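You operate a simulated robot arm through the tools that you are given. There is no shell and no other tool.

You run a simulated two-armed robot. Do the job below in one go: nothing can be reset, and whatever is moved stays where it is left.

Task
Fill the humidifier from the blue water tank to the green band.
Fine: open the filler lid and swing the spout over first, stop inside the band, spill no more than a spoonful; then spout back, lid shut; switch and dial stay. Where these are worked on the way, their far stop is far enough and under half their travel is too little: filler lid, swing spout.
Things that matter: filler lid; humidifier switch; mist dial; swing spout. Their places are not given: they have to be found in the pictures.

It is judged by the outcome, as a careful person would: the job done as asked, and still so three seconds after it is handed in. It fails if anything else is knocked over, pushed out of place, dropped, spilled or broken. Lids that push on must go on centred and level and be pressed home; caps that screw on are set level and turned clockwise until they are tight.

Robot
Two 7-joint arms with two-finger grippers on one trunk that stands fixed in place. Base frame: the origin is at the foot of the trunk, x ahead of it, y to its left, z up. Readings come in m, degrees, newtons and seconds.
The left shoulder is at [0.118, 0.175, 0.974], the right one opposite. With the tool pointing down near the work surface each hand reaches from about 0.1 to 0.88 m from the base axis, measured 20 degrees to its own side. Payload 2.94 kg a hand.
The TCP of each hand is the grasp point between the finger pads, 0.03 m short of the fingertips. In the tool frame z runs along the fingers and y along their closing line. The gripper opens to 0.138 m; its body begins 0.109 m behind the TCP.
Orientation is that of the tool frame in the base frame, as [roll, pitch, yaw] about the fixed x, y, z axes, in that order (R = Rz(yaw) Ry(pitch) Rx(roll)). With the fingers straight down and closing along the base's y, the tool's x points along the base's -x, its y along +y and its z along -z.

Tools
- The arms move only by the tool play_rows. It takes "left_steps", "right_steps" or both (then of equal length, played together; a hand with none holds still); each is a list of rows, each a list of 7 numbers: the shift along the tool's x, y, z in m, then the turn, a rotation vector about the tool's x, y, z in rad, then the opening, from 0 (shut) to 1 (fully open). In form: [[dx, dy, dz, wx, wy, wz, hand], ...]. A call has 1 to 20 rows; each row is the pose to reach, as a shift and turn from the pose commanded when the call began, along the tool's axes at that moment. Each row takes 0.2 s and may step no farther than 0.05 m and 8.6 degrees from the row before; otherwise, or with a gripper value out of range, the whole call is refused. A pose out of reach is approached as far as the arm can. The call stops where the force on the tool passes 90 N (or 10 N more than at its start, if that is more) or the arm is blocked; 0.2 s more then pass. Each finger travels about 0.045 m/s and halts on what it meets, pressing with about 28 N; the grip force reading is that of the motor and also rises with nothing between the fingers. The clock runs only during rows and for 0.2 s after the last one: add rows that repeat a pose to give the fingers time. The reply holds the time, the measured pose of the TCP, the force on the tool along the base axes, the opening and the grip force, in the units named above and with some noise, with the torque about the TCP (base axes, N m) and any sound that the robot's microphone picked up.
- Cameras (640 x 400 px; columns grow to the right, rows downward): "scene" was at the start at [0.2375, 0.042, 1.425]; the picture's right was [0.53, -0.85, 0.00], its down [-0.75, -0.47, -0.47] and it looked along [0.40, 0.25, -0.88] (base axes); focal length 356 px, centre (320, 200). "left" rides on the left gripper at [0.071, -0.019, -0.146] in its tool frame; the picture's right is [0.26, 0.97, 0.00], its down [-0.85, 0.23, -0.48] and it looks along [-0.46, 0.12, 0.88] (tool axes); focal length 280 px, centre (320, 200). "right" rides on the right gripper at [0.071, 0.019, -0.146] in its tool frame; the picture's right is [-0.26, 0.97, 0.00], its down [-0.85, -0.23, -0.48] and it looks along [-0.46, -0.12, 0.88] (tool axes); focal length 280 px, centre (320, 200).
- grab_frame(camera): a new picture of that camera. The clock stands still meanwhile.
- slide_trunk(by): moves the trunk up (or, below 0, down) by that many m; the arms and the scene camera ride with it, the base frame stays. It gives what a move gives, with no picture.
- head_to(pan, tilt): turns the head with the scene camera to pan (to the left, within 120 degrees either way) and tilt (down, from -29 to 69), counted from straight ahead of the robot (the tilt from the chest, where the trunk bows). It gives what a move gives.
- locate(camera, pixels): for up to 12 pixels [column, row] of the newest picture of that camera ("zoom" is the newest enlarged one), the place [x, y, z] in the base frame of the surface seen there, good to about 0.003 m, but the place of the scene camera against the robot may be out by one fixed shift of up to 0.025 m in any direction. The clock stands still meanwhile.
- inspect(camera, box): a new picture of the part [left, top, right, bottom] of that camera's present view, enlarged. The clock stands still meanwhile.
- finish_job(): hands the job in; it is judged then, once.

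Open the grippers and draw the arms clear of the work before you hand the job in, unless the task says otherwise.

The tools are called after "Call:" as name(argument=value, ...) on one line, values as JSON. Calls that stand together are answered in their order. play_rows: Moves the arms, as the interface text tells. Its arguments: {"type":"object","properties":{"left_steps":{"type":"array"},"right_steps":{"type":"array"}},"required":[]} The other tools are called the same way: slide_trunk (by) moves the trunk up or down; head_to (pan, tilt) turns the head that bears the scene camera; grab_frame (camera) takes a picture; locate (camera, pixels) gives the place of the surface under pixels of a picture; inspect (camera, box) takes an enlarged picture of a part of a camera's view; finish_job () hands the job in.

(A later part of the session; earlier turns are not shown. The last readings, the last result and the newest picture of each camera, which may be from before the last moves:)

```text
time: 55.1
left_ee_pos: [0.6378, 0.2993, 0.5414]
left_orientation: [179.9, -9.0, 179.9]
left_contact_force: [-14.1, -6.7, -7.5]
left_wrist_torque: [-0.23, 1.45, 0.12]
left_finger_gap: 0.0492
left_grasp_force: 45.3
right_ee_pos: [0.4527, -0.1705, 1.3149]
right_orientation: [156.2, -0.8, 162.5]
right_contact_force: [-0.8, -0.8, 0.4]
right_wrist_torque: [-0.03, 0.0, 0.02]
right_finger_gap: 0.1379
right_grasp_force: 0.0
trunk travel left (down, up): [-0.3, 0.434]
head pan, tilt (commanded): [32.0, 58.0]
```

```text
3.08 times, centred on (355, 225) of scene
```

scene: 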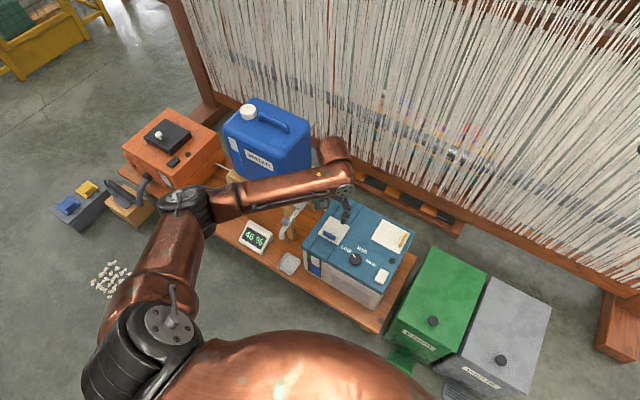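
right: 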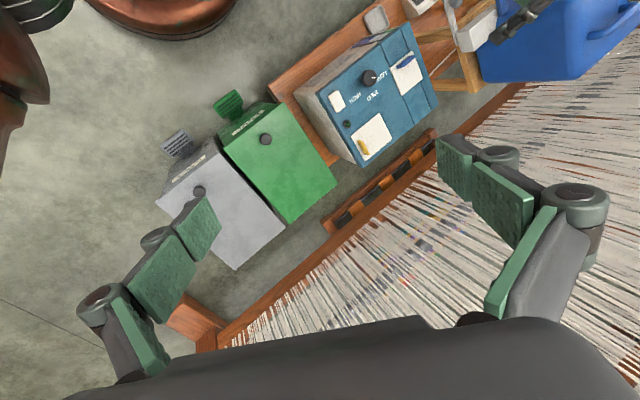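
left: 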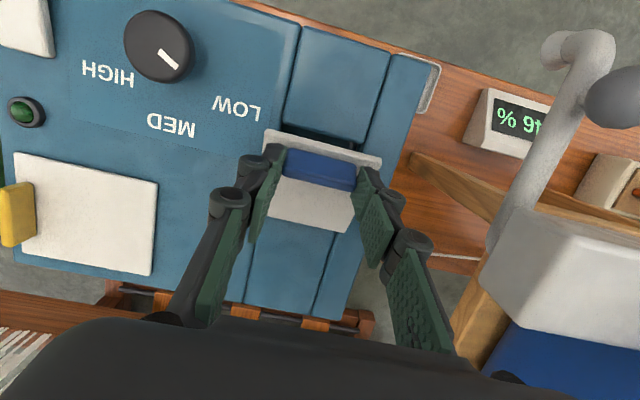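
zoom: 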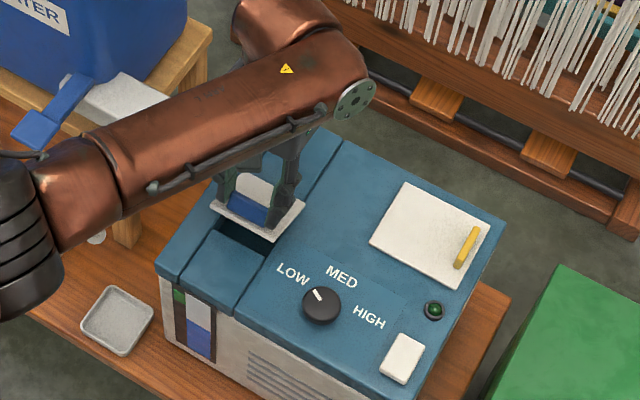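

The lid is lifting (dark opening visible beneath it, about 15 N of hinge resistance). I continue the arc to about 70° and check.

Call:
play_rows(left_steps=[[-0.0038, 0, -0.0043, 0, 0.021, 0, 0.25], [-0.0078, 0, -0.0084, 0, 0.0419, 0, 0.25], [-0.0122, 0, -0.0122, 0, 0.0628, 0, 0.25], [-0.0168, 0, -0.0158, 0, 0.0838, 0, 0.25], [-0.0217, 0, -0.019, 0, 0.1047, 0, 0.25], [-0.0268, 0, -0.022, 0, 0.1257, 0, 0.25], [-0.0321, 0, -0.0245, 0, 0.1466, 0, 0.25], [-0.0376, 0, -0.0267, 0, 0.1676, 0, 0.25], [-0.0432, 0, -0.0285, 0, 0.1885, 0, 0.25], [-0.0489, 0, -0.0301, 0, 0.2094, 0, 0.25]])

Call:
inspect(camera="scene", box=[290, 160, 420, 290])

Call:
grab_frame(camera="left")

```text
time: 56.6
left_ee_pos: [0.6647, 0.2997, 0.5571]
left_orientation: [179.2, -16.1, 179.0]
left_contact_force: [3.1, 10.3, -8.5]
left_wrist_torque: [0.77, -0.05, -0.4]
left_finger_gap: 0.0493
left_grasp_force: 44.3
left hand out of reach, approached as far as the arm can: row 6, 7
right_ee_pos: [0.4539, -0.1735, 1.3143]
right_orientation: [156.2, -0.9, 162.3]
right_contact_force: [1.4, -1.1, -0.2]
right_wrist_torque: [0.06, 0.01, 0.01]
right_finger_gap: 0.138
right_grasp_force: 0.0
trunk travel left (down, up): [-0.3, 0.434]
head pan, tilt (commanded): [32.0, 58.0]
stopped in row 7 (left hand): the arm was blocked; the commanded pose is now the measured one
```

```text
3.08 times, centred on (355, 225) of scene
```

zoom: 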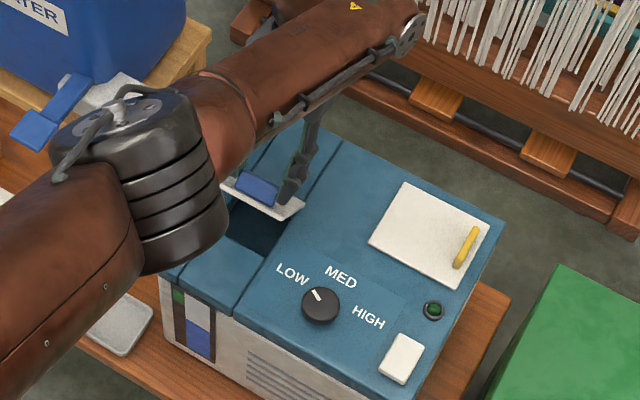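

```text
taken
```

left: 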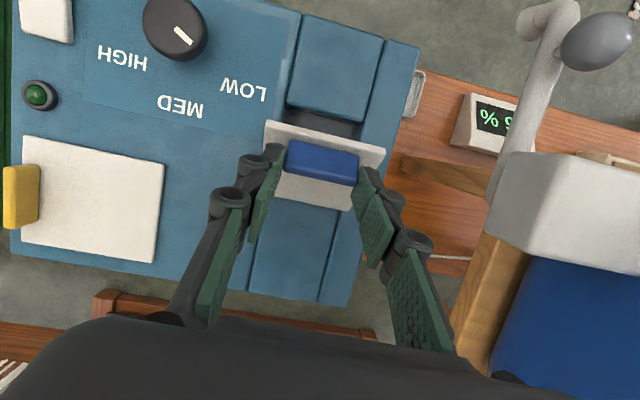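

The lid is about 50° open, but near a joint limit the elbow swung inward. I measure where the elbow is relative to the tap and paddle before any further motion.

Call:
grab_frame(camera="scene")

Call:
locate(camera="scene", pixels=[[290, 205], [280, 225], [295, 240], [310, 215], [320, 195], [260, 240], [270, 215], [370, 170], [340, 190], [300, 195], [240, 260], [285, 240]])

```text
taken
```

scene: 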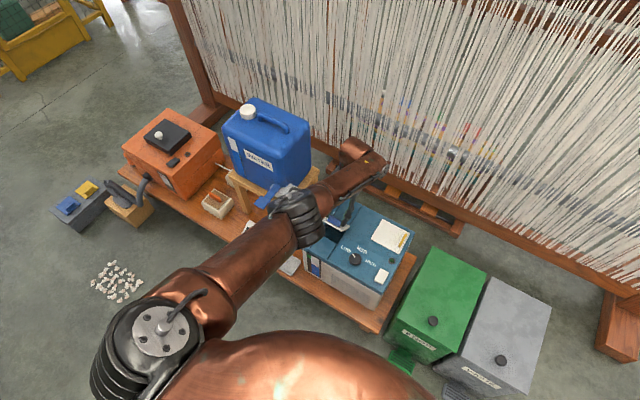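

```text
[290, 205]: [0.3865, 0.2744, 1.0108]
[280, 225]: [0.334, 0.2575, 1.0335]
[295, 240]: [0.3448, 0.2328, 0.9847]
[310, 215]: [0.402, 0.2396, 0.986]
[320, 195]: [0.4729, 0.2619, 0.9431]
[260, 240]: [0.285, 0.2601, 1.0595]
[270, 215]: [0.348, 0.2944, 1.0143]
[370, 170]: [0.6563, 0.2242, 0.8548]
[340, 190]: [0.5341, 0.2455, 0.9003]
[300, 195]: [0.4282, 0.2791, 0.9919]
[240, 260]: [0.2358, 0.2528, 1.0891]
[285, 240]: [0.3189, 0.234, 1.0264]
```

The elbow is high in the air (z about 1.0), so nothing is touched: the arm is simply stretched straight at its reach limit. I release the tab gently and rise straight up to see whether the lid stays at about 50° by hinge friction.

Call:
play_rows(left_steps=[[0, 0, 0, 0, 0, 0, 0.3], [0, 0, 0, 0, 0, 0, 0.42], [0, 0, 0, 0, 0, 0, 0.5], [0, 0, 0, 0, 0, 0, 0.5]])

Call:
grab_frame(camera="left")

```text
time: 57.6
left_ee_pos: [0.6655, 0.2968, 0.558]
left_orientation: [179.8, -16.0, 178.8]
left_contact_force: [0.0, -0.8, 0.1]
left_wrist_torque: [-0.02, -0.03, 0.02]
left_finger_gap: 0.0693
left_grasp_force: 0.0
right_ee_pos: [0.4532, -0.1722, 1.3139]
right_orientation: [156.3, -0.9, 162.4]
right_contact_force: [-0.7, 0.8, 0.1]
right_wrist_torque: [-0.03, -0.02, 0.01]
right_finger_gap: 0.1377
right_grasp_force: 0.0
trunk travel left (down, up): [-0.3, 0.434]
head pan, tilt (commanded): [32.0, 58.0]
```

```text
taken
```

left: 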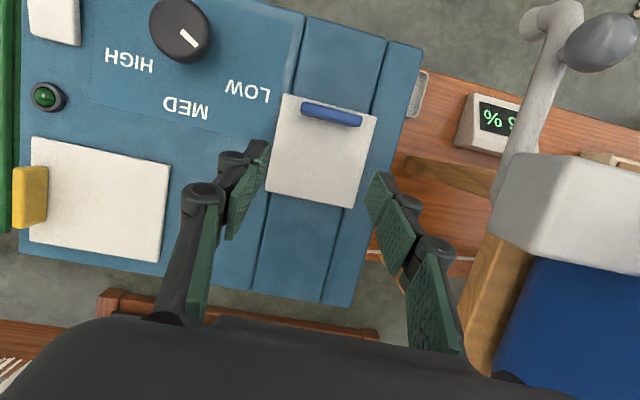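

The lid fell shut again on release (closed in the left picture), so it must be carried past vertical in one go. I back the hand up to about (0.60, 0.30, 0.70) and upright it, then I'll lower the trunk a little to gain forward reach.

Call:
play_rows(left_steps=[[0.004, 0, -0.005, 0, -0.011, 0, 0.5], [0.0121, 0, -0.014, 0, -0.0335, 0, 0.5], [0.0243, 0, -0.028, 0, -0.067, 0, 0.5], [0.0364, 0, -0.042, 0, -0.1, 0, 0.5], [0.0485, 0, -0.056, 0, -0.134, 0, 0.5], [0.0607, 0.001, -0.07, 0, -0.167, 0, 0.5], [0.0728, 0.002, -0.084, 0, -0.2, 0, 0.5], [0.085, 0.003, -0.098, 0, -0.234, 0, 0.5], [0.095, 0.003, -0.1096, 0, -0.262, 0, 0.5], [0.1011, 0.003, -0.1166, 0, -0.279, 0, 0.5], [0.1011, 0.003, -0.1166, 0, -0.279, 0, 0.5]])

Call:
grab_frame(camera="scene")

```text
time: 60.0
left_ee_pos: [0.6007, 0.3009, 0.7]
left_orientation: [179.8, 0.0, 178.7]
left_contact_force: [-0.6, 0.7, 0.7]
left_wrist_torque: [0.0, 0.0, 0.0]
left_finger_gap: 0.0689
left_grasp_force: 0.1
right_ee_pos: [0.4527, -0.1714, 1.3148]
right_orientation: [156.2, -0.9, 162.5]
right_contact_force: [-1.0, 0.0, 0.0]
right_wrist_torque: [0.02, 0.0, -0.05]
right_finger_gap: 0.1376
right_grasp_force: 0.2
trunk travel left (down, up): [-0.3, 0.434]
head pan, tilt (commanded): [32.0, 58.0]
```

```text
taken
```

scene: 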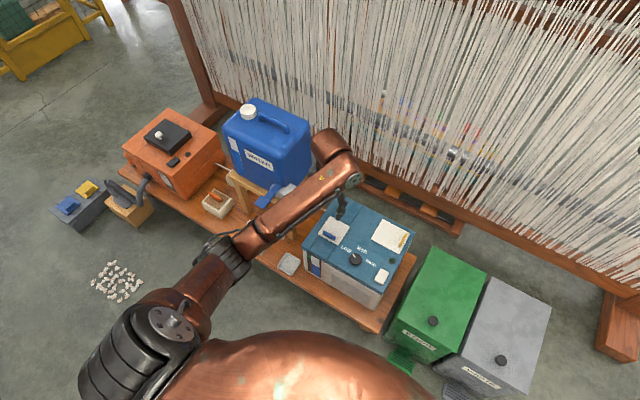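

The elbow is now in a natural low posture. I lower the trunk by 0.12 m, which takes the hand to about z 0.58, still above the closed lid.

Call:
slide_trunk(by=-0.12)

Call:
grab_frame(camera="left")

Call:
grab_frame(camera="scene")

```text
time: 61.5
left_ee_pos: [0.5994, 0.3018, 0.5799]
left_orientation: [179.8, 0.1, 178.8]
left_contact_force: [-0.1, -0.2, 0.2]
left_wrist_torque: [0.0, -0.03, 0.0]
left_finger_gap: 0.0689
left_grasp_force: 0.1
right_ee_pos: [0.4515, -0.1713, 1.1954]
right_orientation: [156.2, -0.8, 162.5]
right_contact_force: [-0.3, 0.1, 0.8]
right_wrist_torque: [0.0, 0.0, -0.02]
right_finger_gap: 0.1378
right_grasp_force: 0.0
trunk travel left (down, up): [-0.18, 0.554]
head pan, tilt (commanded): [32.0, 58.0]
```

```text
taken
```

left: 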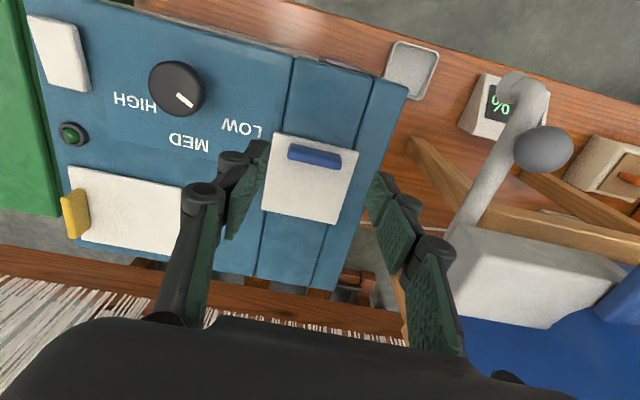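

```text
taken
```

scene: 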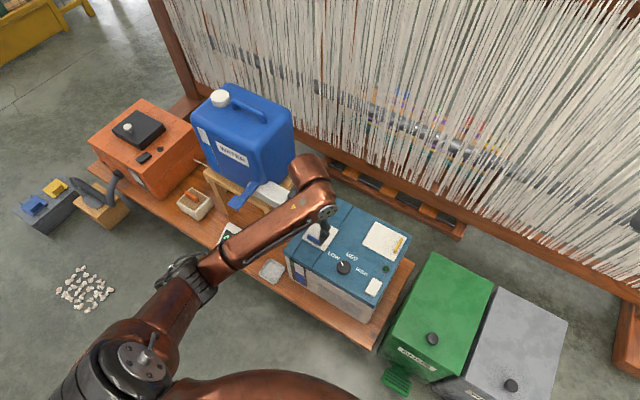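

Before gripping I test in the air that the arm can now reach the far end of the lid's arc: TCP about (0.735, 0.30, 0.60) leaning 15°.

Call:
play_rows(left_steps=[[-0.01, 0, -0.004, 0, 0.02, -0.003, 0.5], [-0.03, 0, -0.008, 0, 0.06, -0.009, 0.5], [-0.05, 0, -0.012, 0, 0.1, -0.015, 0.5], [-0.07, 0, -0.016, 0, 0.14, -0.021, 0.5], [-0.09, 0, -0.02, 0, 0.18, -0.021, 0.5], [-0.11, 0, -0.02, 0, 0.22, -0.021, 0.5], [-0.125, 0, -0.02, 0, 0.25, -0.021, 0.5], [-0.135, 0, -0.02, 0, 0.26, -0.021, 0.5], [-0.135, 0, -0.02, 0, 0.26, -0.021, 0.5]])

Call:
grab_frame(camera="scene")

```text
time: 63.5
left_ee_pos: [0.7353, 0.2998, 0.5991]
left_orientation: [179.6, -14.8, -179.8]
left_contact_force: [0.7, -0.2, -0.4]
left_wrist_torque: [-0.01, -0.02, 0.01]
left_finger_gap: 0.0688
left_grasp_force: 0.1
right_ee_pos: [0.4532, -0.1717, 1.1949]
right_orientation: [156.2, -0.9, 162.6]
right_contact_force: [-0.3, 0.6, -0.3]
right_wrist_torque: [0.02, 0.02, 0.03]
right_finger_gap: 0.138
right_grasp_force: 0.0
trunk travel left (down, up): [-0.18, 0.554]
head pan, tilt (commanded): [32.0, 58.0]
```

```text
taken
```

scene: 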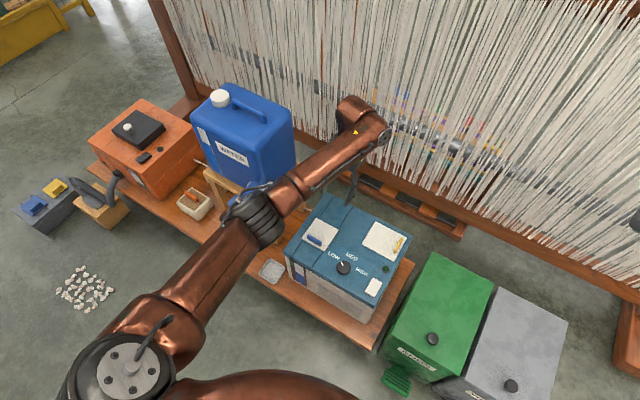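

The arc end is reachable. I check the clearance of the wrist to the loom threads, then return over the tab.

Call:
locate(camera="scene", pixels=[[355, 110], [340, 80], [400, 130], [375, 120], [330, 100]])

Call:
play_rows(left_steps=[[0.01, 0, 0, 0, -0.02, 0, 0.5], [0.03, 0, 0, 0, -0.06, 0, 0.5], [0.05, 0, 0, 0, -0.1, 0, 0.5], [0.07, 0, -0.004, 0, -0.14, 0, 0.5], [0.09, 0, -0.008, 0, -0.18, 0, 0.5], [0.108, 0.0005, -0.012, 0, -0.22, 0, 0.5], [0.119, 0.0005, -0.007, 0, -0.25, 0, 0.5], [0.1241, 0.0005, -0.003, 0, -0.258, 0, 0.5], [0.1268, 0.0005, 0.007, 0, -0.258, 0, 0.5], [0.1268, 0.0005, 0.007, 0, -0.258, 0, 0.5]])

Call:
grab_frame(camera="left")

```text
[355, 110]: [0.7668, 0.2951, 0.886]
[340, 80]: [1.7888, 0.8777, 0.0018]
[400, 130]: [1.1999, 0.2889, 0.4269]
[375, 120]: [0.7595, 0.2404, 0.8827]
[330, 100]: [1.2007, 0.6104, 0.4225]
```

```text
time: 65.7
left_ee_pos: [0.6106, 0.2994, 0.626]
left_orientation: [179.7, -0.1, 180.0]
left_contact_force: [0.6, 0.2, 0.1]
left_wrist_torque: [-0.03, 0.01, 0.01]
left_finger_gap: 0.0691
left_grasp_force: 0.0
right_ee_pos: [0.4529, -0.1724, 1.1942]
right_orientation: [156.1, -0.9, 162.4]
right_contact_force: [-0.7, 0.4, 0.0]
right_wrist_torque: [0.0, -0.03, -0.01]
right_finger_gap: 0.138
right_grasp_force: 0.1
trunk travel left (down, up): [-0.18, 0.554]
head pan, tilt (commanded): [32.0, 58.0]
```

```text
taken
```

left: 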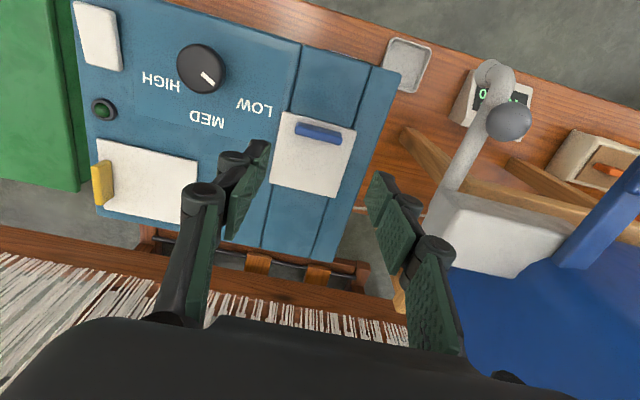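

Back above the tab at (0.611, 0.299, 0.626). I descend to z 0.509 and grip the tab ends again, slightly higher than before.

Call:
play_rows(left_steps=[[-0.001, 0.0005, 0.012, 0, 0, 0, 0.55], [-0.0035, 0.0015, 0.037, 0, 0, 0, 0.55], [-0.0035, 0.0015, 0.062, 0, 0, 0, 0.55], [-0.0035, 0.0015, 0.087, 0, 0, 0, 0.55], [-0.0035, 0.0015, 0.107, 0, 0, 0, 0.55], [-0.0035, 0.0015, 0.117, 0, 0, 0, 0.55], [-0.0035, 0.0015, 0.117, 0, 0, 0, 0.45], [-0.0035, 0.0015, 0.117, 0, 0, 0, 0.35], [-0.0035, 0.0015, 0.117, 0, 0, 0, 0.25], [-0.0035, 0.0015, 0.117, 0, 0, 0, 0.25], [-0.0035, 0.0015, 0.117, 0, 0, 0, 0.25]])

Call:
grab_frame(camera="left")

```text
time: 68.1
left_ee_pos: [0.6146, 0.3003, 0.5071]
left_orientation: [179.6, -0.1, -180.0]
left_contact_force: [-0.2, -0.4, -1.3]
left_wrist_torque: [-0.08, 0.09, -0.01]
left_finger_gap: 0.0492
left_grasp_force: 44.8
right_ee_pos: [0.4536, -0.1716, 1.1953]
right_orientation: [156.4, -0.9, 162.4]
right_contact_force: [1.0, -0.4, 1.1]
right_wrist_torque: [0.0, -0.03, 0.02]
right_finger_gap: 0.1382
right_grasp_force: 0.1
trunk travel left (down, up): [-0.18, 0.554]
head pan, tilt (commanded): [32.0, 58.0]
```

```text
taken
```

left: 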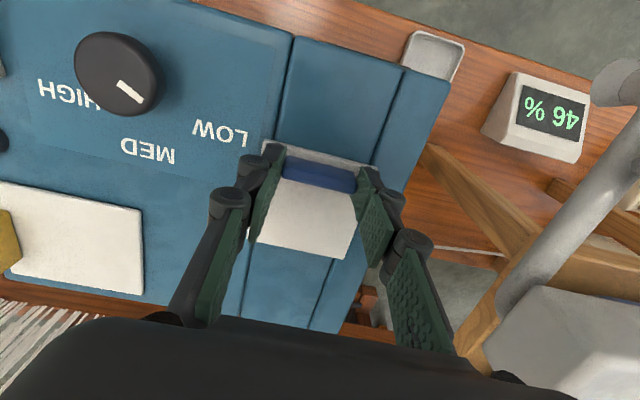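

The tab is gripped again. Now I carry the lid along its arc to 90°, keeping the hand nearly upright so the reach suffices.

Call:
play_rows(left_steps=[[-0.0026, 0, -0.0078, 0, 0.0084, 0, 0.25], [-0.006, 0, -0.0154, 0, 0.0168, 0, 0.25], [-0.0102, 0, -0.0226, 0, 0.0251, 0, 0.25], [-0.0151, 0, -0.0293, 0, 0.0335, 0, 0.25], [-0.0207, 0, -0.0355, 0, 0.0419, 0, 0.25], [-0.027, 0, -0.0411, 0, 0.0503, 0, 0.25], [-0.0337, 0, -0.046, 0, 0.0586, 0, 0.25], [-0.0409, 0, -0.0501, 0, 0.067, 0, 0.25], [-0.0486, 0, -0.0536, 0, 0.0754, 0, 0.25], [-0.0566, 0, -0.0562, 0, 0.0838, 0, 0.25], [-0.0648, 0, -0.058, 0, 0.0922, 0, 0.25], [-0.0731, 0, -0.0591, 0, 0.1005, 0, 0.25], [-0.0815, 0, -0.0592, 0, 0.1089, 0, 0.25], [-0.0899, 0, -0.0584, 0, 0.1173, 0, 0.25], [-0.0981, 0, -0.0568, 0, 0.1257, 0, 0.25]])

Call:
grab_frame(camera="left")

Call:
inspect(camera="scene", box=[270, 150, 410, 290])

```text
time: 71.3
left_ee_pos: [0.7151, 0.2997, 0.565]
left_orientation: [179.5, -7.1, -179.8]
left_contact_force: [-0.9, -4.7, 5.5]
left_wrist_torque: [-0.05, 0.32, 0.07]
left_finger_gap: 0.0499
left_grasp_force: 20.6
right_ee_pos: [0.4537, -0.1739, 1.1956]
right_orientation: [156.2, -0.9, 162.4]
right_contact_force: [-0.2, 0.0, 0.4]
right_wrist_torque: [-0.01, 0.0, 0.02]
right_finger_gap: 0.138
right_grasp_force: 0.1
trunk travel left (down, up): [-0.18, 0.554]
head pan, tilt (commanded): [32.0, 58.0]
```

```text
taken
```

left: 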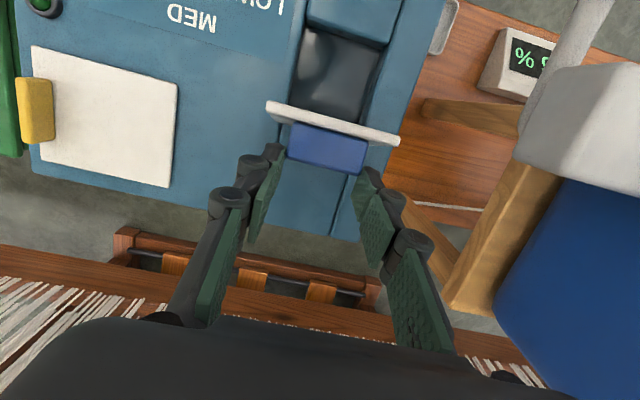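

```text
2.86 times, centred on (340, 220) of scene
```

zoom: 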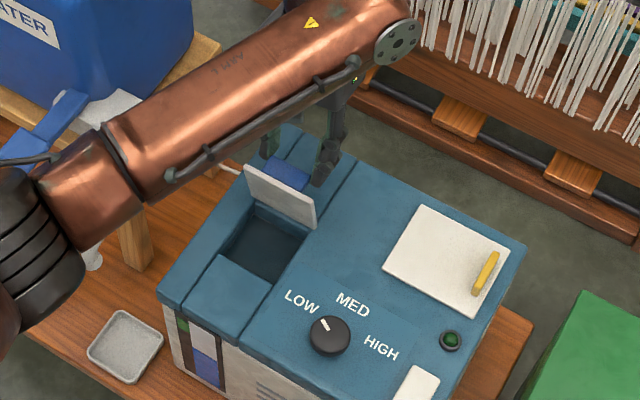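

The lid stands at about 85–90° with the filler opening clear beneath it. I continue past vertical to about 108°, watching the force for its stop.

Call:
play_rows(left_steps=[[-0.0041, 0, 0.0006, 0, 0.0042, 0, 0.25], [-0.0082, 0, 0.0014, 0, 0.0084, 0, 0.25], [-0.0123, 0, 0.0025, 0, 0.0126, 0, 0.25], [-0.0164, 0, 0.0038, 0, 0.0168, 0, 0.25], [-0.0204, 0, 0.0052, 0, 0.0209, 0, 0.25], [-0.0243, 0, 0.0067, 0, 0.0251, 0, 0.25], [-0.0243, 0, 0.0067, 0, 0.0251, 0, 0.25]])

Call:
grab_frame(camera="left")

Call:
inspect(camera="scene", box=[270, 150, 410, 290])

```text
time: 72.9
left_ee_pos: [0.7357, 0.3, 0.5557]
left_orientation: [179.5, -8.6, -179.9]
left_contact_force: [-5.0, -1.9, 20.8]
left_wrist_torque: [0.0, 1.39, 0.12]
left_finger_gap: 0.0481
left_grasp_force: 45.0
right_ee_pos: [0.4522, -0.1727, 1.1953]
right_orientation: [156.2, -0.8, 162.5]
right_contact_force: [-0.1, -0.1, 0.1]
right_wrist_torque: [0.0, -0.01, -0.02]
right_finger_gap: 0.1381
right_grasp_force: 0.1
trunk travel left (down, up): [-0.18, 0.554]
head pan, tilt (commanded): [32.0, 58.0]
```

```text
taken
```

left: 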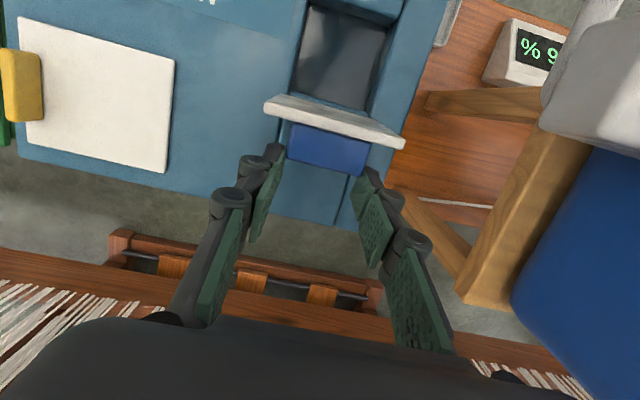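

```text
2.86 times, centred on (340, 220) of scene
```

zoom: 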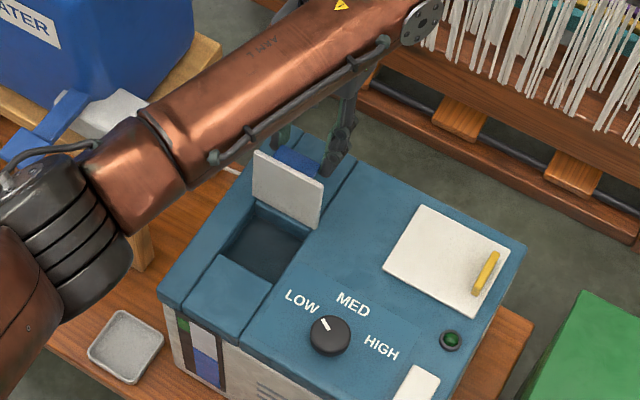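

The lid is now past vertical with about 20 N on the tool. I measure the lid's tilt from both cameras.

Call:
locate(camera="zoom", pixels=[[290, 172], [290, 215], [262, 160], [318, 190], [258, 200], [312, 222], [275, 185], [300, 205]])

Call:
locate(camera="left", pixels=[[335, 115], [280, 104], [395, 138], [335, 122], [330, 150], [340, 100], [320, 60]])

```text
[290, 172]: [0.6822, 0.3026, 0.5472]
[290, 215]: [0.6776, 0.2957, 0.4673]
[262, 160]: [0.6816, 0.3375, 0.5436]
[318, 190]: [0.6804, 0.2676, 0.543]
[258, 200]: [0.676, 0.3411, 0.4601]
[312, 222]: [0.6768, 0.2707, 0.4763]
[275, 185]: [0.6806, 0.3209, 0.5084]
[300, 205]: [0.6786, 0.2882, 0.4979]
```

```text
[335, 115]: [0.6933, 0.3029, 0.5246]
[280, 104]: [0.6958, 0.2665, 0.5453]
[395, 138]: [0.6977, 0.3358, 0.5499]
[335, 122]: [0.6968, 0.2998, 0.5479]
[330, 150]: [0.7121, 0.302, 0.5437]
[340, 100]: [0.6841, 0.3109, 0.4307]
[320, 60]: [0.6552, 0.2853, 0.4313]
```

The lid leans about 93–94°, just past vertical, and the tab has slid a little in the grip, so it is likely near its stop. I open the fingers slightly to see whether it stays.

Call:
play_rows(left_steps=[[0, 0, 0, 0, 0, 0, 0.36], [0, 0, 0, 0, 0, 0, 0.42], [0, 0, 0, 0, 0, 0, 0.46], [0, 0, 0, 0, 0, 0, 0.46]])

Call:
grab_frame(camera="left")

Call:
inspect(camera="scene", box=[270, 150, 410, 290])

```text
time: 73.9
left_ee_pos: [0.7342, 0.2999, 0.5535]
left_orientation: [179.6, -8.9, 179.9]
left_contact_force: [1.0, -0.2, 0.3]
left_wrist_torque: [0.01, -0.04, 0.02]
left_finger_gap: 0.0634
left_grasp_force: 0.1
right_ee_pos: [0.4533, -0.1721, 1.194]
right_orientation: [156.3, -0.9, 162.4]
right_contact_force: [0.4, 0.1, -0.3]
right_wrist_torque: [-0.01, -0.01, -0.01]
right_finger_gap: 0.1383
right_grasp_force: 0.1
trunk travel left (down, up): [-0.18, 0.554]
head pan, tilt (commanded): [32.0, 58.0]
```

```text
taken
```

left: 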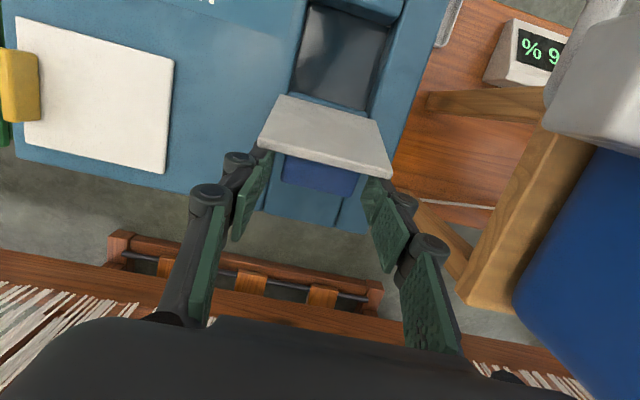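

```text
2.86 times, centred on (340, 220) of scene
```

zoom: 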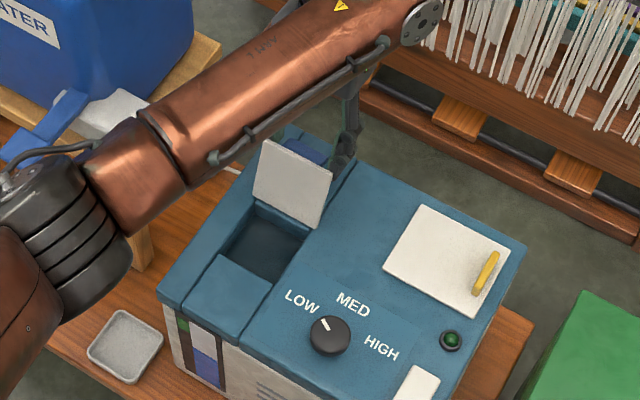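

The lid tipped back further by itself and now leans on its stop. I measure its lean so I can withdraw the fingers from behind without touching it.

Call:
locate(camera="zoom", pixels=[[292, 150], [285, 205], [265, 143], [328, 172], [258, 190], [315, 222], [290, 180], [308, 155]])

Call:
locate(camera="left", pixels=[[330, 110], [325, 150], [270, 140], [385, 168], [320, 170], [300, 105], [255, 190], [375, 210]])

```text
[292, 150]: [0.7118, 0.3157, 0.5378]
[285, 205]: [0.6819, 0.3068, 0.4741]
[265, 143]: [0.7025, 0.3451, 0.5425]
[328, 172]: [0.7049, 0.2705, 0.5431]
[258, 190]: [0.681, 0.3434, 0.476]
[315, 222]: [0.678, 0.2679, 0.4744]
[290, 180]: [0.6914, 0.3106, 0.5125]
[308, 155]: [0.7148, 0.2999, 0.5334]
```

```text
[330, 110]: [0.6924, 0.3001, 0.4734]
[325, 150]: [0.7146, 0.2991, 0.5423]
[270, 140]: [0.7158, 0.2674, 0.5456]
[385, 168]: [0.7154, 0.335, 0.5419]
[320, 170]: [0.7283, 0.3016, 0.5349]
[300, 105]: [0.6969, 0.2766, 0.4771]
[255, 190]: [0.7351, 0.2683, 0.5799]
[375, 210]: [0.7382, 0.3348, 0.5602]
```

The lid rests at about 108° (top edge at x 0.716, z 0.545). I withdraw the fingers upward and slightly away, then pull back over the lid to a safe height.

Call:
play_rows(left_steps=[[-0.005, 0, -0.005, 0, 0, 0, 0.5], [-0.009, 0, -0.015, 0, 0, 0, 0.52], [-0.01, 0, -0.03, 0, 0, 0, 0.55], [-0.01, 0, -0.05, 0, 0, 0, 0.55], [-0.01, 0, -0.075, 0, 0, 0, 0.55], [-0.01, 0, -0.1, 0, 0, 0, 0.55], [-0.005, 0, -0.12, 0, -0.03, 0, 0.55], [0.012, 0, -0.135, 0, -0.07, 0, 0.55], [0.035, 0, -0.14, 0, -0.11, 0, 0.55], [0.06, 0, -0.143, 0, -0.15, 0, 0.55], [0.085, 0, -0.143, 0, -0.155, 0, 0.55], [0.11, 0, -0.143, 0, -0.155, 0, 0.55], [0.13, 0, -0.143, 0, -0.155, 0, 0.55], [0.14, 0, -0.143, 0, -0.155, 0, 0.55]])

Call:
grab_frame(camera="left")

Call:
grab_frame(camera="scene")

```text
time: 76.9
left_ee_pos: [0.6177, 0.2982, 0.7173]
left_orientation: [179.5, 0.2, 180.0]
left_contact_force: [0.1, 0.3, 0.6]
left_wrist_torque: [0.0, 0.0, 0.0]
left_finger_gap: 0.0759
left_grasp_force: 0.0
right_ee_pos: [0.4529, -0.1725, 1.1939]
right_orientation: [156.1, -0.9, 162.5]
right_contact_force: [0.5, -0.6, 0.1]
right_wrist_torque: [-0.03, -0.01, -0.02]
right_finger_gap: 0.138
right_grasp_force: 0.0
trunk travel left (down, up): [-0.18, 0.554]
head pan, tilt (commanded): [32.0, 58.0]
```

```text
taken
```

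left: 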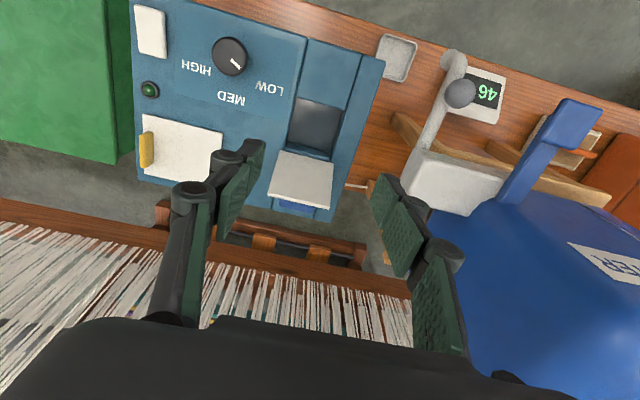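

```text
taken
```

scene: 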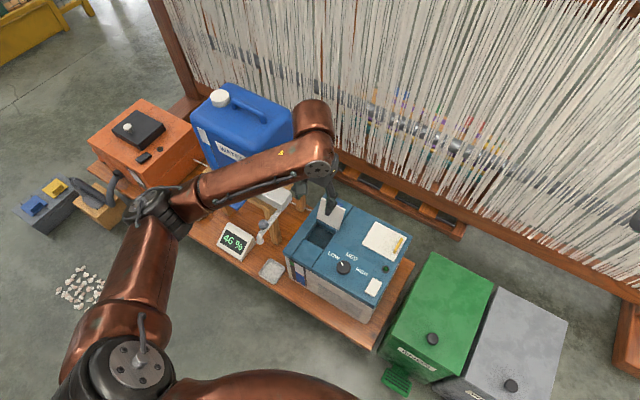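

The lid stays open. Next the spout: I measure the knob (left picture (460,93)), pipe and opening more precisely from here.

Call:
inspect(camera="left", box=[400, 40, 520, 160])

Call:
locate(camera="left", pixels=[[460, 93], [447, 93], [474, 92], [460, 82], [460, 104], [450, 57], [432, 133], [424, 150], [440, 115], [315, 125], [462, 58], [413, 155]])

Call:
inspect(camera="scene", box=[230, 170, 350, 290])

```text
3.33 times, centred on (460, 100) of left
```

zoom: 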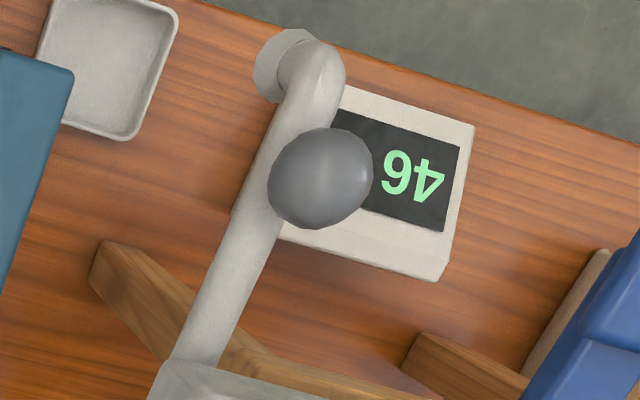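

```text
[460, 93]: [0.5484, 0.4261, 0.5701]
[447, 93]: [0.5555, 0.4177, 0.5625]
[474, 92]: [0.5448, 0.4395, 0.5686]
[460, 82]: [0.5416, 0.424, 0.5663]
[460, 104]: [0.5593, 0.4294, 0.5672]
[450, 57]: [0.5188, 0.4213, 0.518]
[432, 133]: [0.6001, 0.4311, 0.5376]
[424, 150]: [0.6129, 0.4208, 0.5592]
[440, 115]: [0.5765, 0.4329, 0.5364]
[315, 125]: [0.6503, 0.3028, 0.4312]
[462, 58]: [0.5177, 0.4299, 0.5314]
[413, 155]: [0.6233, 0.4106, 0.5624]
```

```text
3.33 times, centred on (290, 230) of scene
```

zoom: 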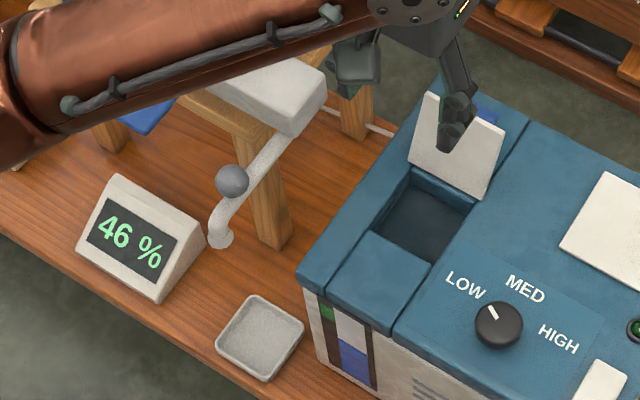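

Knob centre comes out at about (0.549, 0.431, 0.558), pivot about (0.645, 0.431). I turn the hand 45° so the fingers keep clear of the paddle and block, and move above the knob at z 0.66.

Call:
play_rows(left_steps=[[0.004, 0.008, 0, 0, 0, -0.05, 0.45], [0.011, 0.022, 0, 0, 0, -0.14, 0.36], [0.019, 0.038, 0.003, 0, 0, -0.24, 0.36], [0.028, 0.055, 0.007, 0, 0, -0.34, 0.36], [0.037, 0.072, 0.012, 0, 0, -0.44, 0.36], [0.046, 0.09, 0.02, 0, 0, -0.54, 0.36], [0.055, 0.107, 0.03, 0, 0, -0.64, 0.36], [0.063, 0.122, 0.042, 0, 0, -0.73, 0.36], [0.0687, 0.1328, 0.053, 0, 0, -0.785, 0.36], [0.0687, 0.1328, 0.057, 0, 0, -0.785, 0.36], [0.0687, 0.1328, 0.057, 0, 0, -0.785, 0.36]])

Call:
grab_frame(camera="left")

Call:
grab_frame(camera="scene")

```text
time: 79.3
left_ee_pos: [0.5509, 0.4331, 0.6615]
left_orientation: [179.8, 0.5, -135.1]
left_contact_force: [0.9, -0.8, -0.3]
left_wrist_torque: [-0.01, -0.02, -0.01]
left_finger_gap: 0.0496
left_grasp_force: 0.1
right_ee_pos: [0.4541, -0.1717, 1.1946]
right_orientation: [156.2, -0.9, 162.4]
right_contact_force: [-0.3, -0.3, -0.5]
right_wrist_torque: [0.03, 0.04, 0.01]
right_finger_gap: 0.1378
right_grasp_force: 0.0
trunk travel left (down, up): [-0.18, 0.554]
head pan, tilt (commanded): [32.0, 58.0]
```

```text
taken
```

left: 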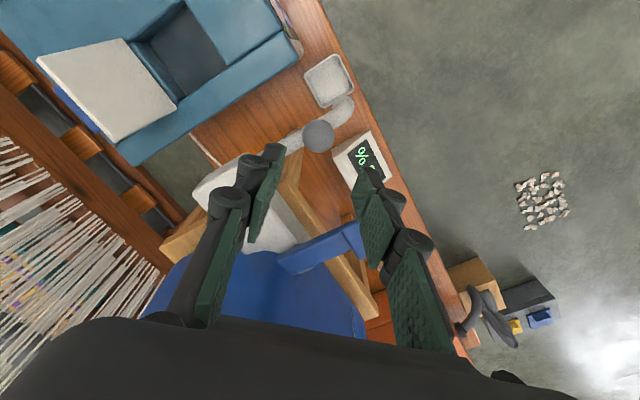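

```text
taken
```

scene: 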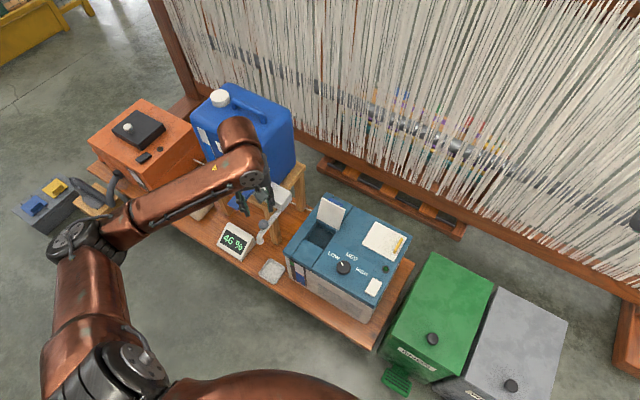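

The hand is above the knob (at (318,136) in the left picture). Before lowering I check the wrist's clearance to the tank top.

Call:
locate(camera="scene", pixels=[[238, 125], [250, 140], [262, 160], [265, 172], [245, 190], [225, 150], [268, 195], [240, 210], [262, 225], [275, 130]])

Call:
locate(camera="left", pixels=[[318, 136], [305, 136], [332, 136], [318, 123], [318, 149], [270, 285], [200, 300], [343, 105], [300, 148], [355, 225], [290, 260]])

Call:
inspect(camera="scene", box=[190, 100, 310, 260])

```text
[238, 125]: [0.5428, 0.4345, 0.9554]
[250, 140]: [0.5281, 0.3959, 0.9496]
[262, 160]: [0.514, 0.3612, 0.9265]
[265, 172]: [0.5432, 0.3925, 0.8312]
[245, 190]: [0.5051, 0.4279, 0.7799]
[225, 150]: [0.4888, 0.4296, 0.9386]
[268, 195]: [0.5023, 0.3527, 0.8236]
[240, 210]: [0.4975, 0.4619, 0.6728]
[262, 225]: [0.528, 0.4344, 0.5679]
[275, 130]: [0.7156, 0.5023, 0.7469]
```

```text
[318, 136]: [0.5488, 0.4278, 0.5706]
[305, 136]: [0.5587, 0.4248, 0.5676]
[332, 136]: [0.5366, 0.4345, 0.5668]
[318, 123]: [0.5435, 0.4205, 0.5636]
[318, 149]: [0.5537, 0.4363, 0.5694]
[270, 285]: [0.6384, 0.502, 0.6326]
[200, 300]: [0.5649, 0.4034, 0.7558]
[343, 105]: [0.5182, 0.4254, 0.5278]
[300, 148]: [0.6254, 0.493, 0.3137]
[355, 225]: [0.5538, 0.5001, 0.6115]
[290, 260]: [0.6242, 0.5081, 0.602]
```

```text
2.50 times, centred on (250, 180) of scene
```

zoom: 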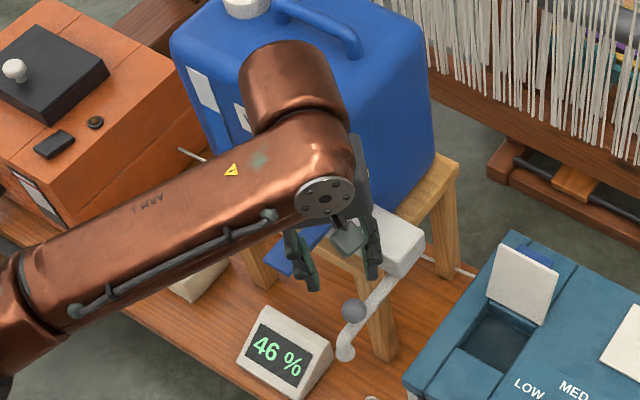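

Call:
locate(camera="zoom", pixels=[[290, 48], [255, 70], [335, 65], [250, 110], [300, 80], [345, 100], [355, 140], [430, 150], [400, 20], [300, 30]])

```text
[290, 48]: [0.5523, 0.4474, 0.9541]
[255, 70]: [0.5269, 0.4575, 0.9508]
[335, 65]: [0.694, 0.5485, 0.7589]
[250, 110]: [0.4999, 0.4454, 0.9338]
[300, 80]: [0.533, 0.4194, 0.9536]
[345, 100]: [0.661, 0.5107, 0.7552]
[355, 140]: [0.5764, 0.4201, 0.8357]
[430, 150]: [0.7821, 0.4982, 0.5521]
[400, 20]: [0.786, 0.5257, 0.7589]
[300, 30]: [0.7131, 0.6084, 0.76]
```

The wrist stays clear of the tank. I descend to z 0.573 (fingertips just above the pipe, beside the ball) and close on the knob.

Call:
play_rows(left_steps=[[0.0005, -0.0005, 0.01, 0, 0, 0, 0.36], [0.001, -0.001, 0.03, 0, 0, 0, 0.36], [0.001, -0.001, 0.05, 0, 0, 0, 0.36], [0.001, -0.001, 0.07, 0, 0, 0, 0.36], [0.001, -0.001, 0.083, 0, 0, 0, 0.36], [0.001, -0.001, 0.0885, 0, 0, 0, 0.36], [0.001, -0.001, 0.0885, 0, 0, 0, 0.28], [0.001, -0.001, 0.0885, 0, 0, 0, 0.2], [0.001, -0.001, 0.0885, 0, 0, 0, 0.14], [0.001, -0.001, 0.0885, 0, 0, 0, 0.14], [0.001, -0.001, 0.0885, 0, 0, 0, 0.14]])

Call:
grab_frame(camera="left")

Call:
inspect(camera="scene", box=[190, 120, 350, 280])

```text
time: 81.7
left_ee_pos: [0.5518, 0.432, 0.5714]
left_orientation: [179.9, 0.3, -135.1]
left_contact_force: [3.3, -0.9, -2.7]
left_wrist_torque: [-0.01, -0.16, 0.15]
left_finger_gap: 0.0268
left_grasp_force: 45.1
right_ee_pos: [0.4531, -0.172, 1.1941]
right_orientation: [156.4, -0.9, 162.5]
right_contact_force: [0.3, -0.1, 0.5]
right_wrist_torque: [-0.02, -0.02, 0.0]
right_finger_gap: 0.1381
right_grasp_force: 0.0
trunk travel left (down, up): [-0.18, 0.554]
head pan, tilt (commanded): [32.0, 58.0]
```

```text
taken
```

left: 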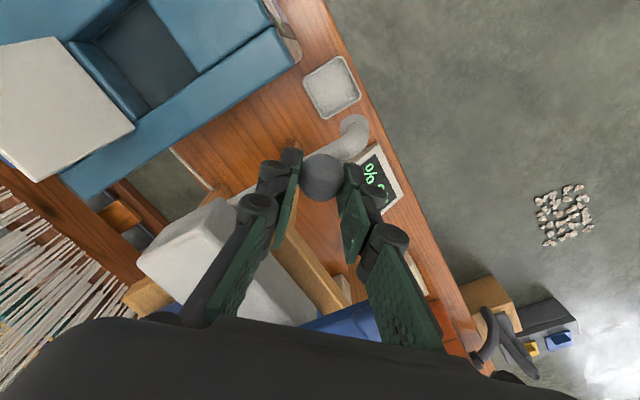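

```text
2.50 times, centred on (270, 200) of scene
```

zoom: 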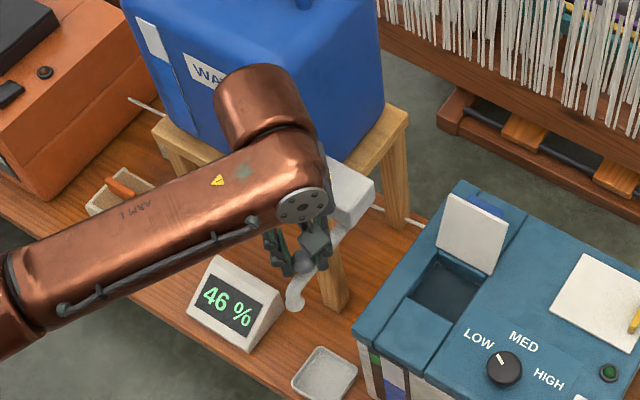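

The knob is held (gap 0.027). I swing it along its arc by about 20° first to check the forces and the pivot assumption.

Call:
play_rows(left_steps=[[0.0028, -0.003, 0, 0, 0, 0, 0.14], [0.0055, -0.006, 0, 0, 0, 0, 0.14], [0.0081, -0.0092, 0, 0, 0, 0, 0.14], [0.0105, -0.0125, 0, 0, 0, 0, 0.14], [0.0127, -0.0159, 0, 0, 0, 0, 0.14], [0.0148, -0.0194, 0, 0, 0, 0, 0.14], [0.0168, -0.023, 0, 0, 0, 0, 0.14], [0.0187, -0.0266, 0, 0, 0, 0, 0.14]])

Call:
inspect(camera="scene", box=[190, 120, 350, 280])

Call:
grab_frame(camera="left")

```text
time: 83.5
left_ee_pos: [0.5553, 0.3996, 0.5706]
left_orientation: [179.9, 0.1, -135.2]
left_contact_force: [-11.2, -1.7, -9.2]
left_wrist_torque: [0.01, 0.08, 0.17]
left_finger_gap: 0.0267
left_grasp_force: 44.9
right_ee_pos: [0.4528, -0.1724, 1.1956]
right_orientation: [156.3, -0.9, 162.5]
right_contact_force: [0.3, -0.8, -0.6]
right_wrist_torque: [-0.03, 0.0, 0.03]
right_finger_gap: 0.1379
right_grasp_force: 0.0
trunk travel left (down, up): [-0.18, 0.554]
head pan, tilt (commanded): [32.0, 58.0]
```

```text
2.50 times, centred on (270, 200) of scene
```

zoom: 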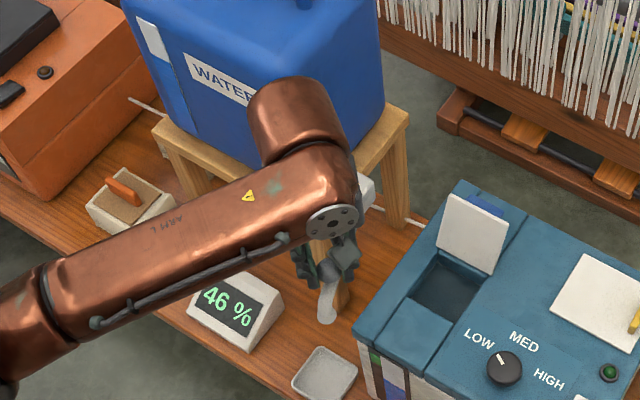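

```text
taken
```

left: 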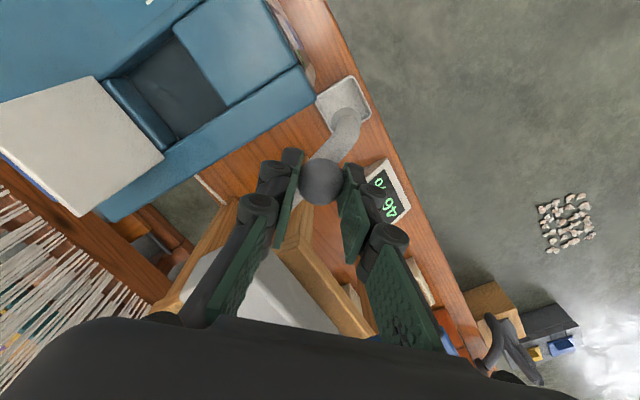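

The spout follows; about 11 N pushes the hand toward −x, so the true radius is somewhat larger. I measure the pipe's direction now to refine the pivot.

Call:
locate(camera="left", pixels=[[350, 120], [345, 135], [330, 150], [322, 180], [318, 165], [297, 210], [292, 225], [240, 270], [300, 300], [225, 245]])

Call:
inspect(camera="left", box=[220, 90, 420, 250])

```text
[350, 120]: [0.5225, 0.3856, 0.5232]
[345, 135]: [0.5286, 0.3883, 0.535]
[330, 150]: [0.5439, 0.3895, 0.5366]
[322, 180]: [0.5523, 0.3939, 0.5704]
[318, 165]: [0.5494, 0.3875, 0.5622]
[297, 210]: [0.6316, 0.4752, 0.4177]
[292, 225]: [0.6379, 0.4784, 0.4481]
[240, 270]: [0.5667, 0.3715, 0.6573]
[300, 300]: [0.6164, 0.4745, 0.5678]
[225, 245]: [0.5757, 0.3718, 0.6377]
```

```text
2.50 times, centred on (320, 170) of left
```

zoom: 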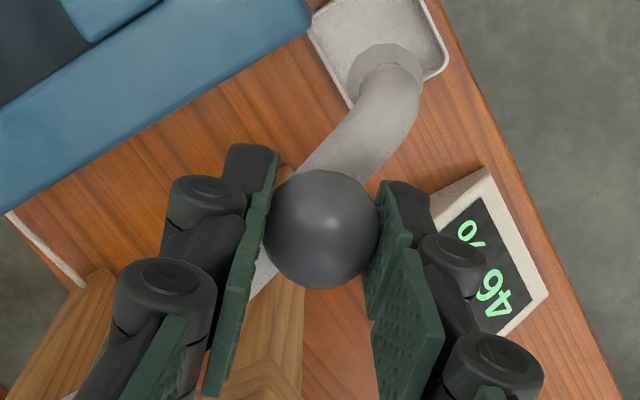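

The pipe direction gives a pivot near (0.6465, 0.431), radius 0.096, as assumed within 2 mm. I continue the swing to about 57°.

Call:
play_rows(left_steps=[[0.0025, -0.0058, 0, 0, 0, 0, 0.14], [0.0047, -0.0117, 0, 0, 0, 0, 0.14], [0.0064, -0.0177, 0, 0, 0, 0, 0.14], [0.0078, -0.0239, 0, 0, 0, 0, 0.14], [0.0086, -0.0301, 0, 0, 0, 0, 0.14], [0.0092, -0.0363, 0, 0, 0, 0, 0.14], [0.0092, -0.0426, 0, 0, 0, 0, 0.14], [0.009, -0.0489, 0, 0, 0, 0, 0.14], [0.0083, -0.0551, 0, 0, 0, 0, 0.14], [0.0073, -0.0613, 0, 0, 0, 0, 0.14]])

Call:
grab_frame(camera="left")

Call:
inspect(camera="scene", box=[190, 120, 350, 280])

```text
time: 85.7
left_ee_pos: [0.5947, 0.3522, 0.5711]
left_orientation: [179.9, 0.3, -135.1]
left_contact_force: [-4.3, -0.6, -13.4]
left_wrist_torque: [-0.06, 0.22, 0.27]
left_finger_gap: 0.0268
left_grasp_force: 45.5
right_ee_pos: [0.4533, -0.1705, 1.1948]
right_orientation: [156.3, -0.9, 162.5]
right_contact_force: [0.1, 0.3, -0.1]
right_wrist_torque: [-0.02, 0.02, 0.0]
right_finger_gap: 0.138
right_grasp_force: 0.1
trunk travel left (down, up): [-0.18, 0.554]
head pan, tilt (commanded): [32.0, 58.0]
```

```text
taken
```

left: 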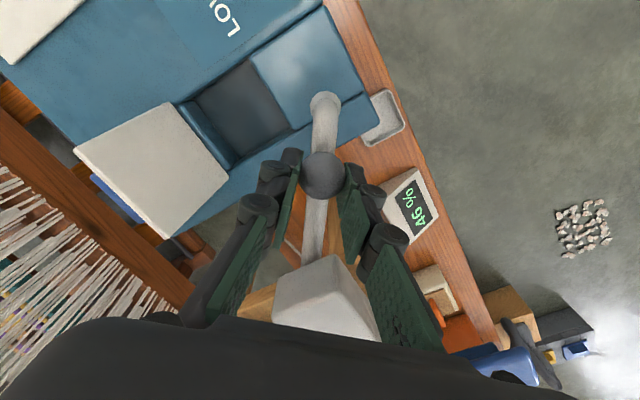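

```text
2.50 times, centred on (270, 200) of scene
```

zoom: 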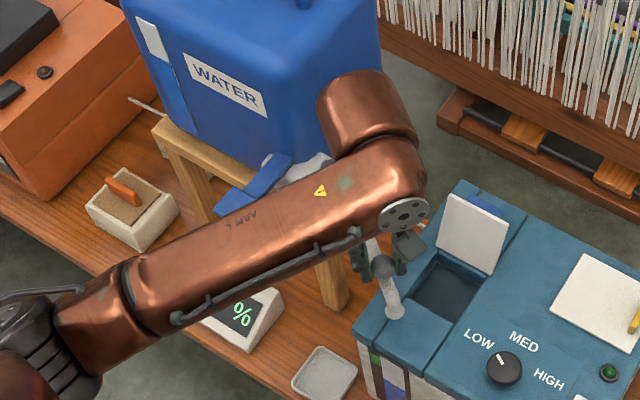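

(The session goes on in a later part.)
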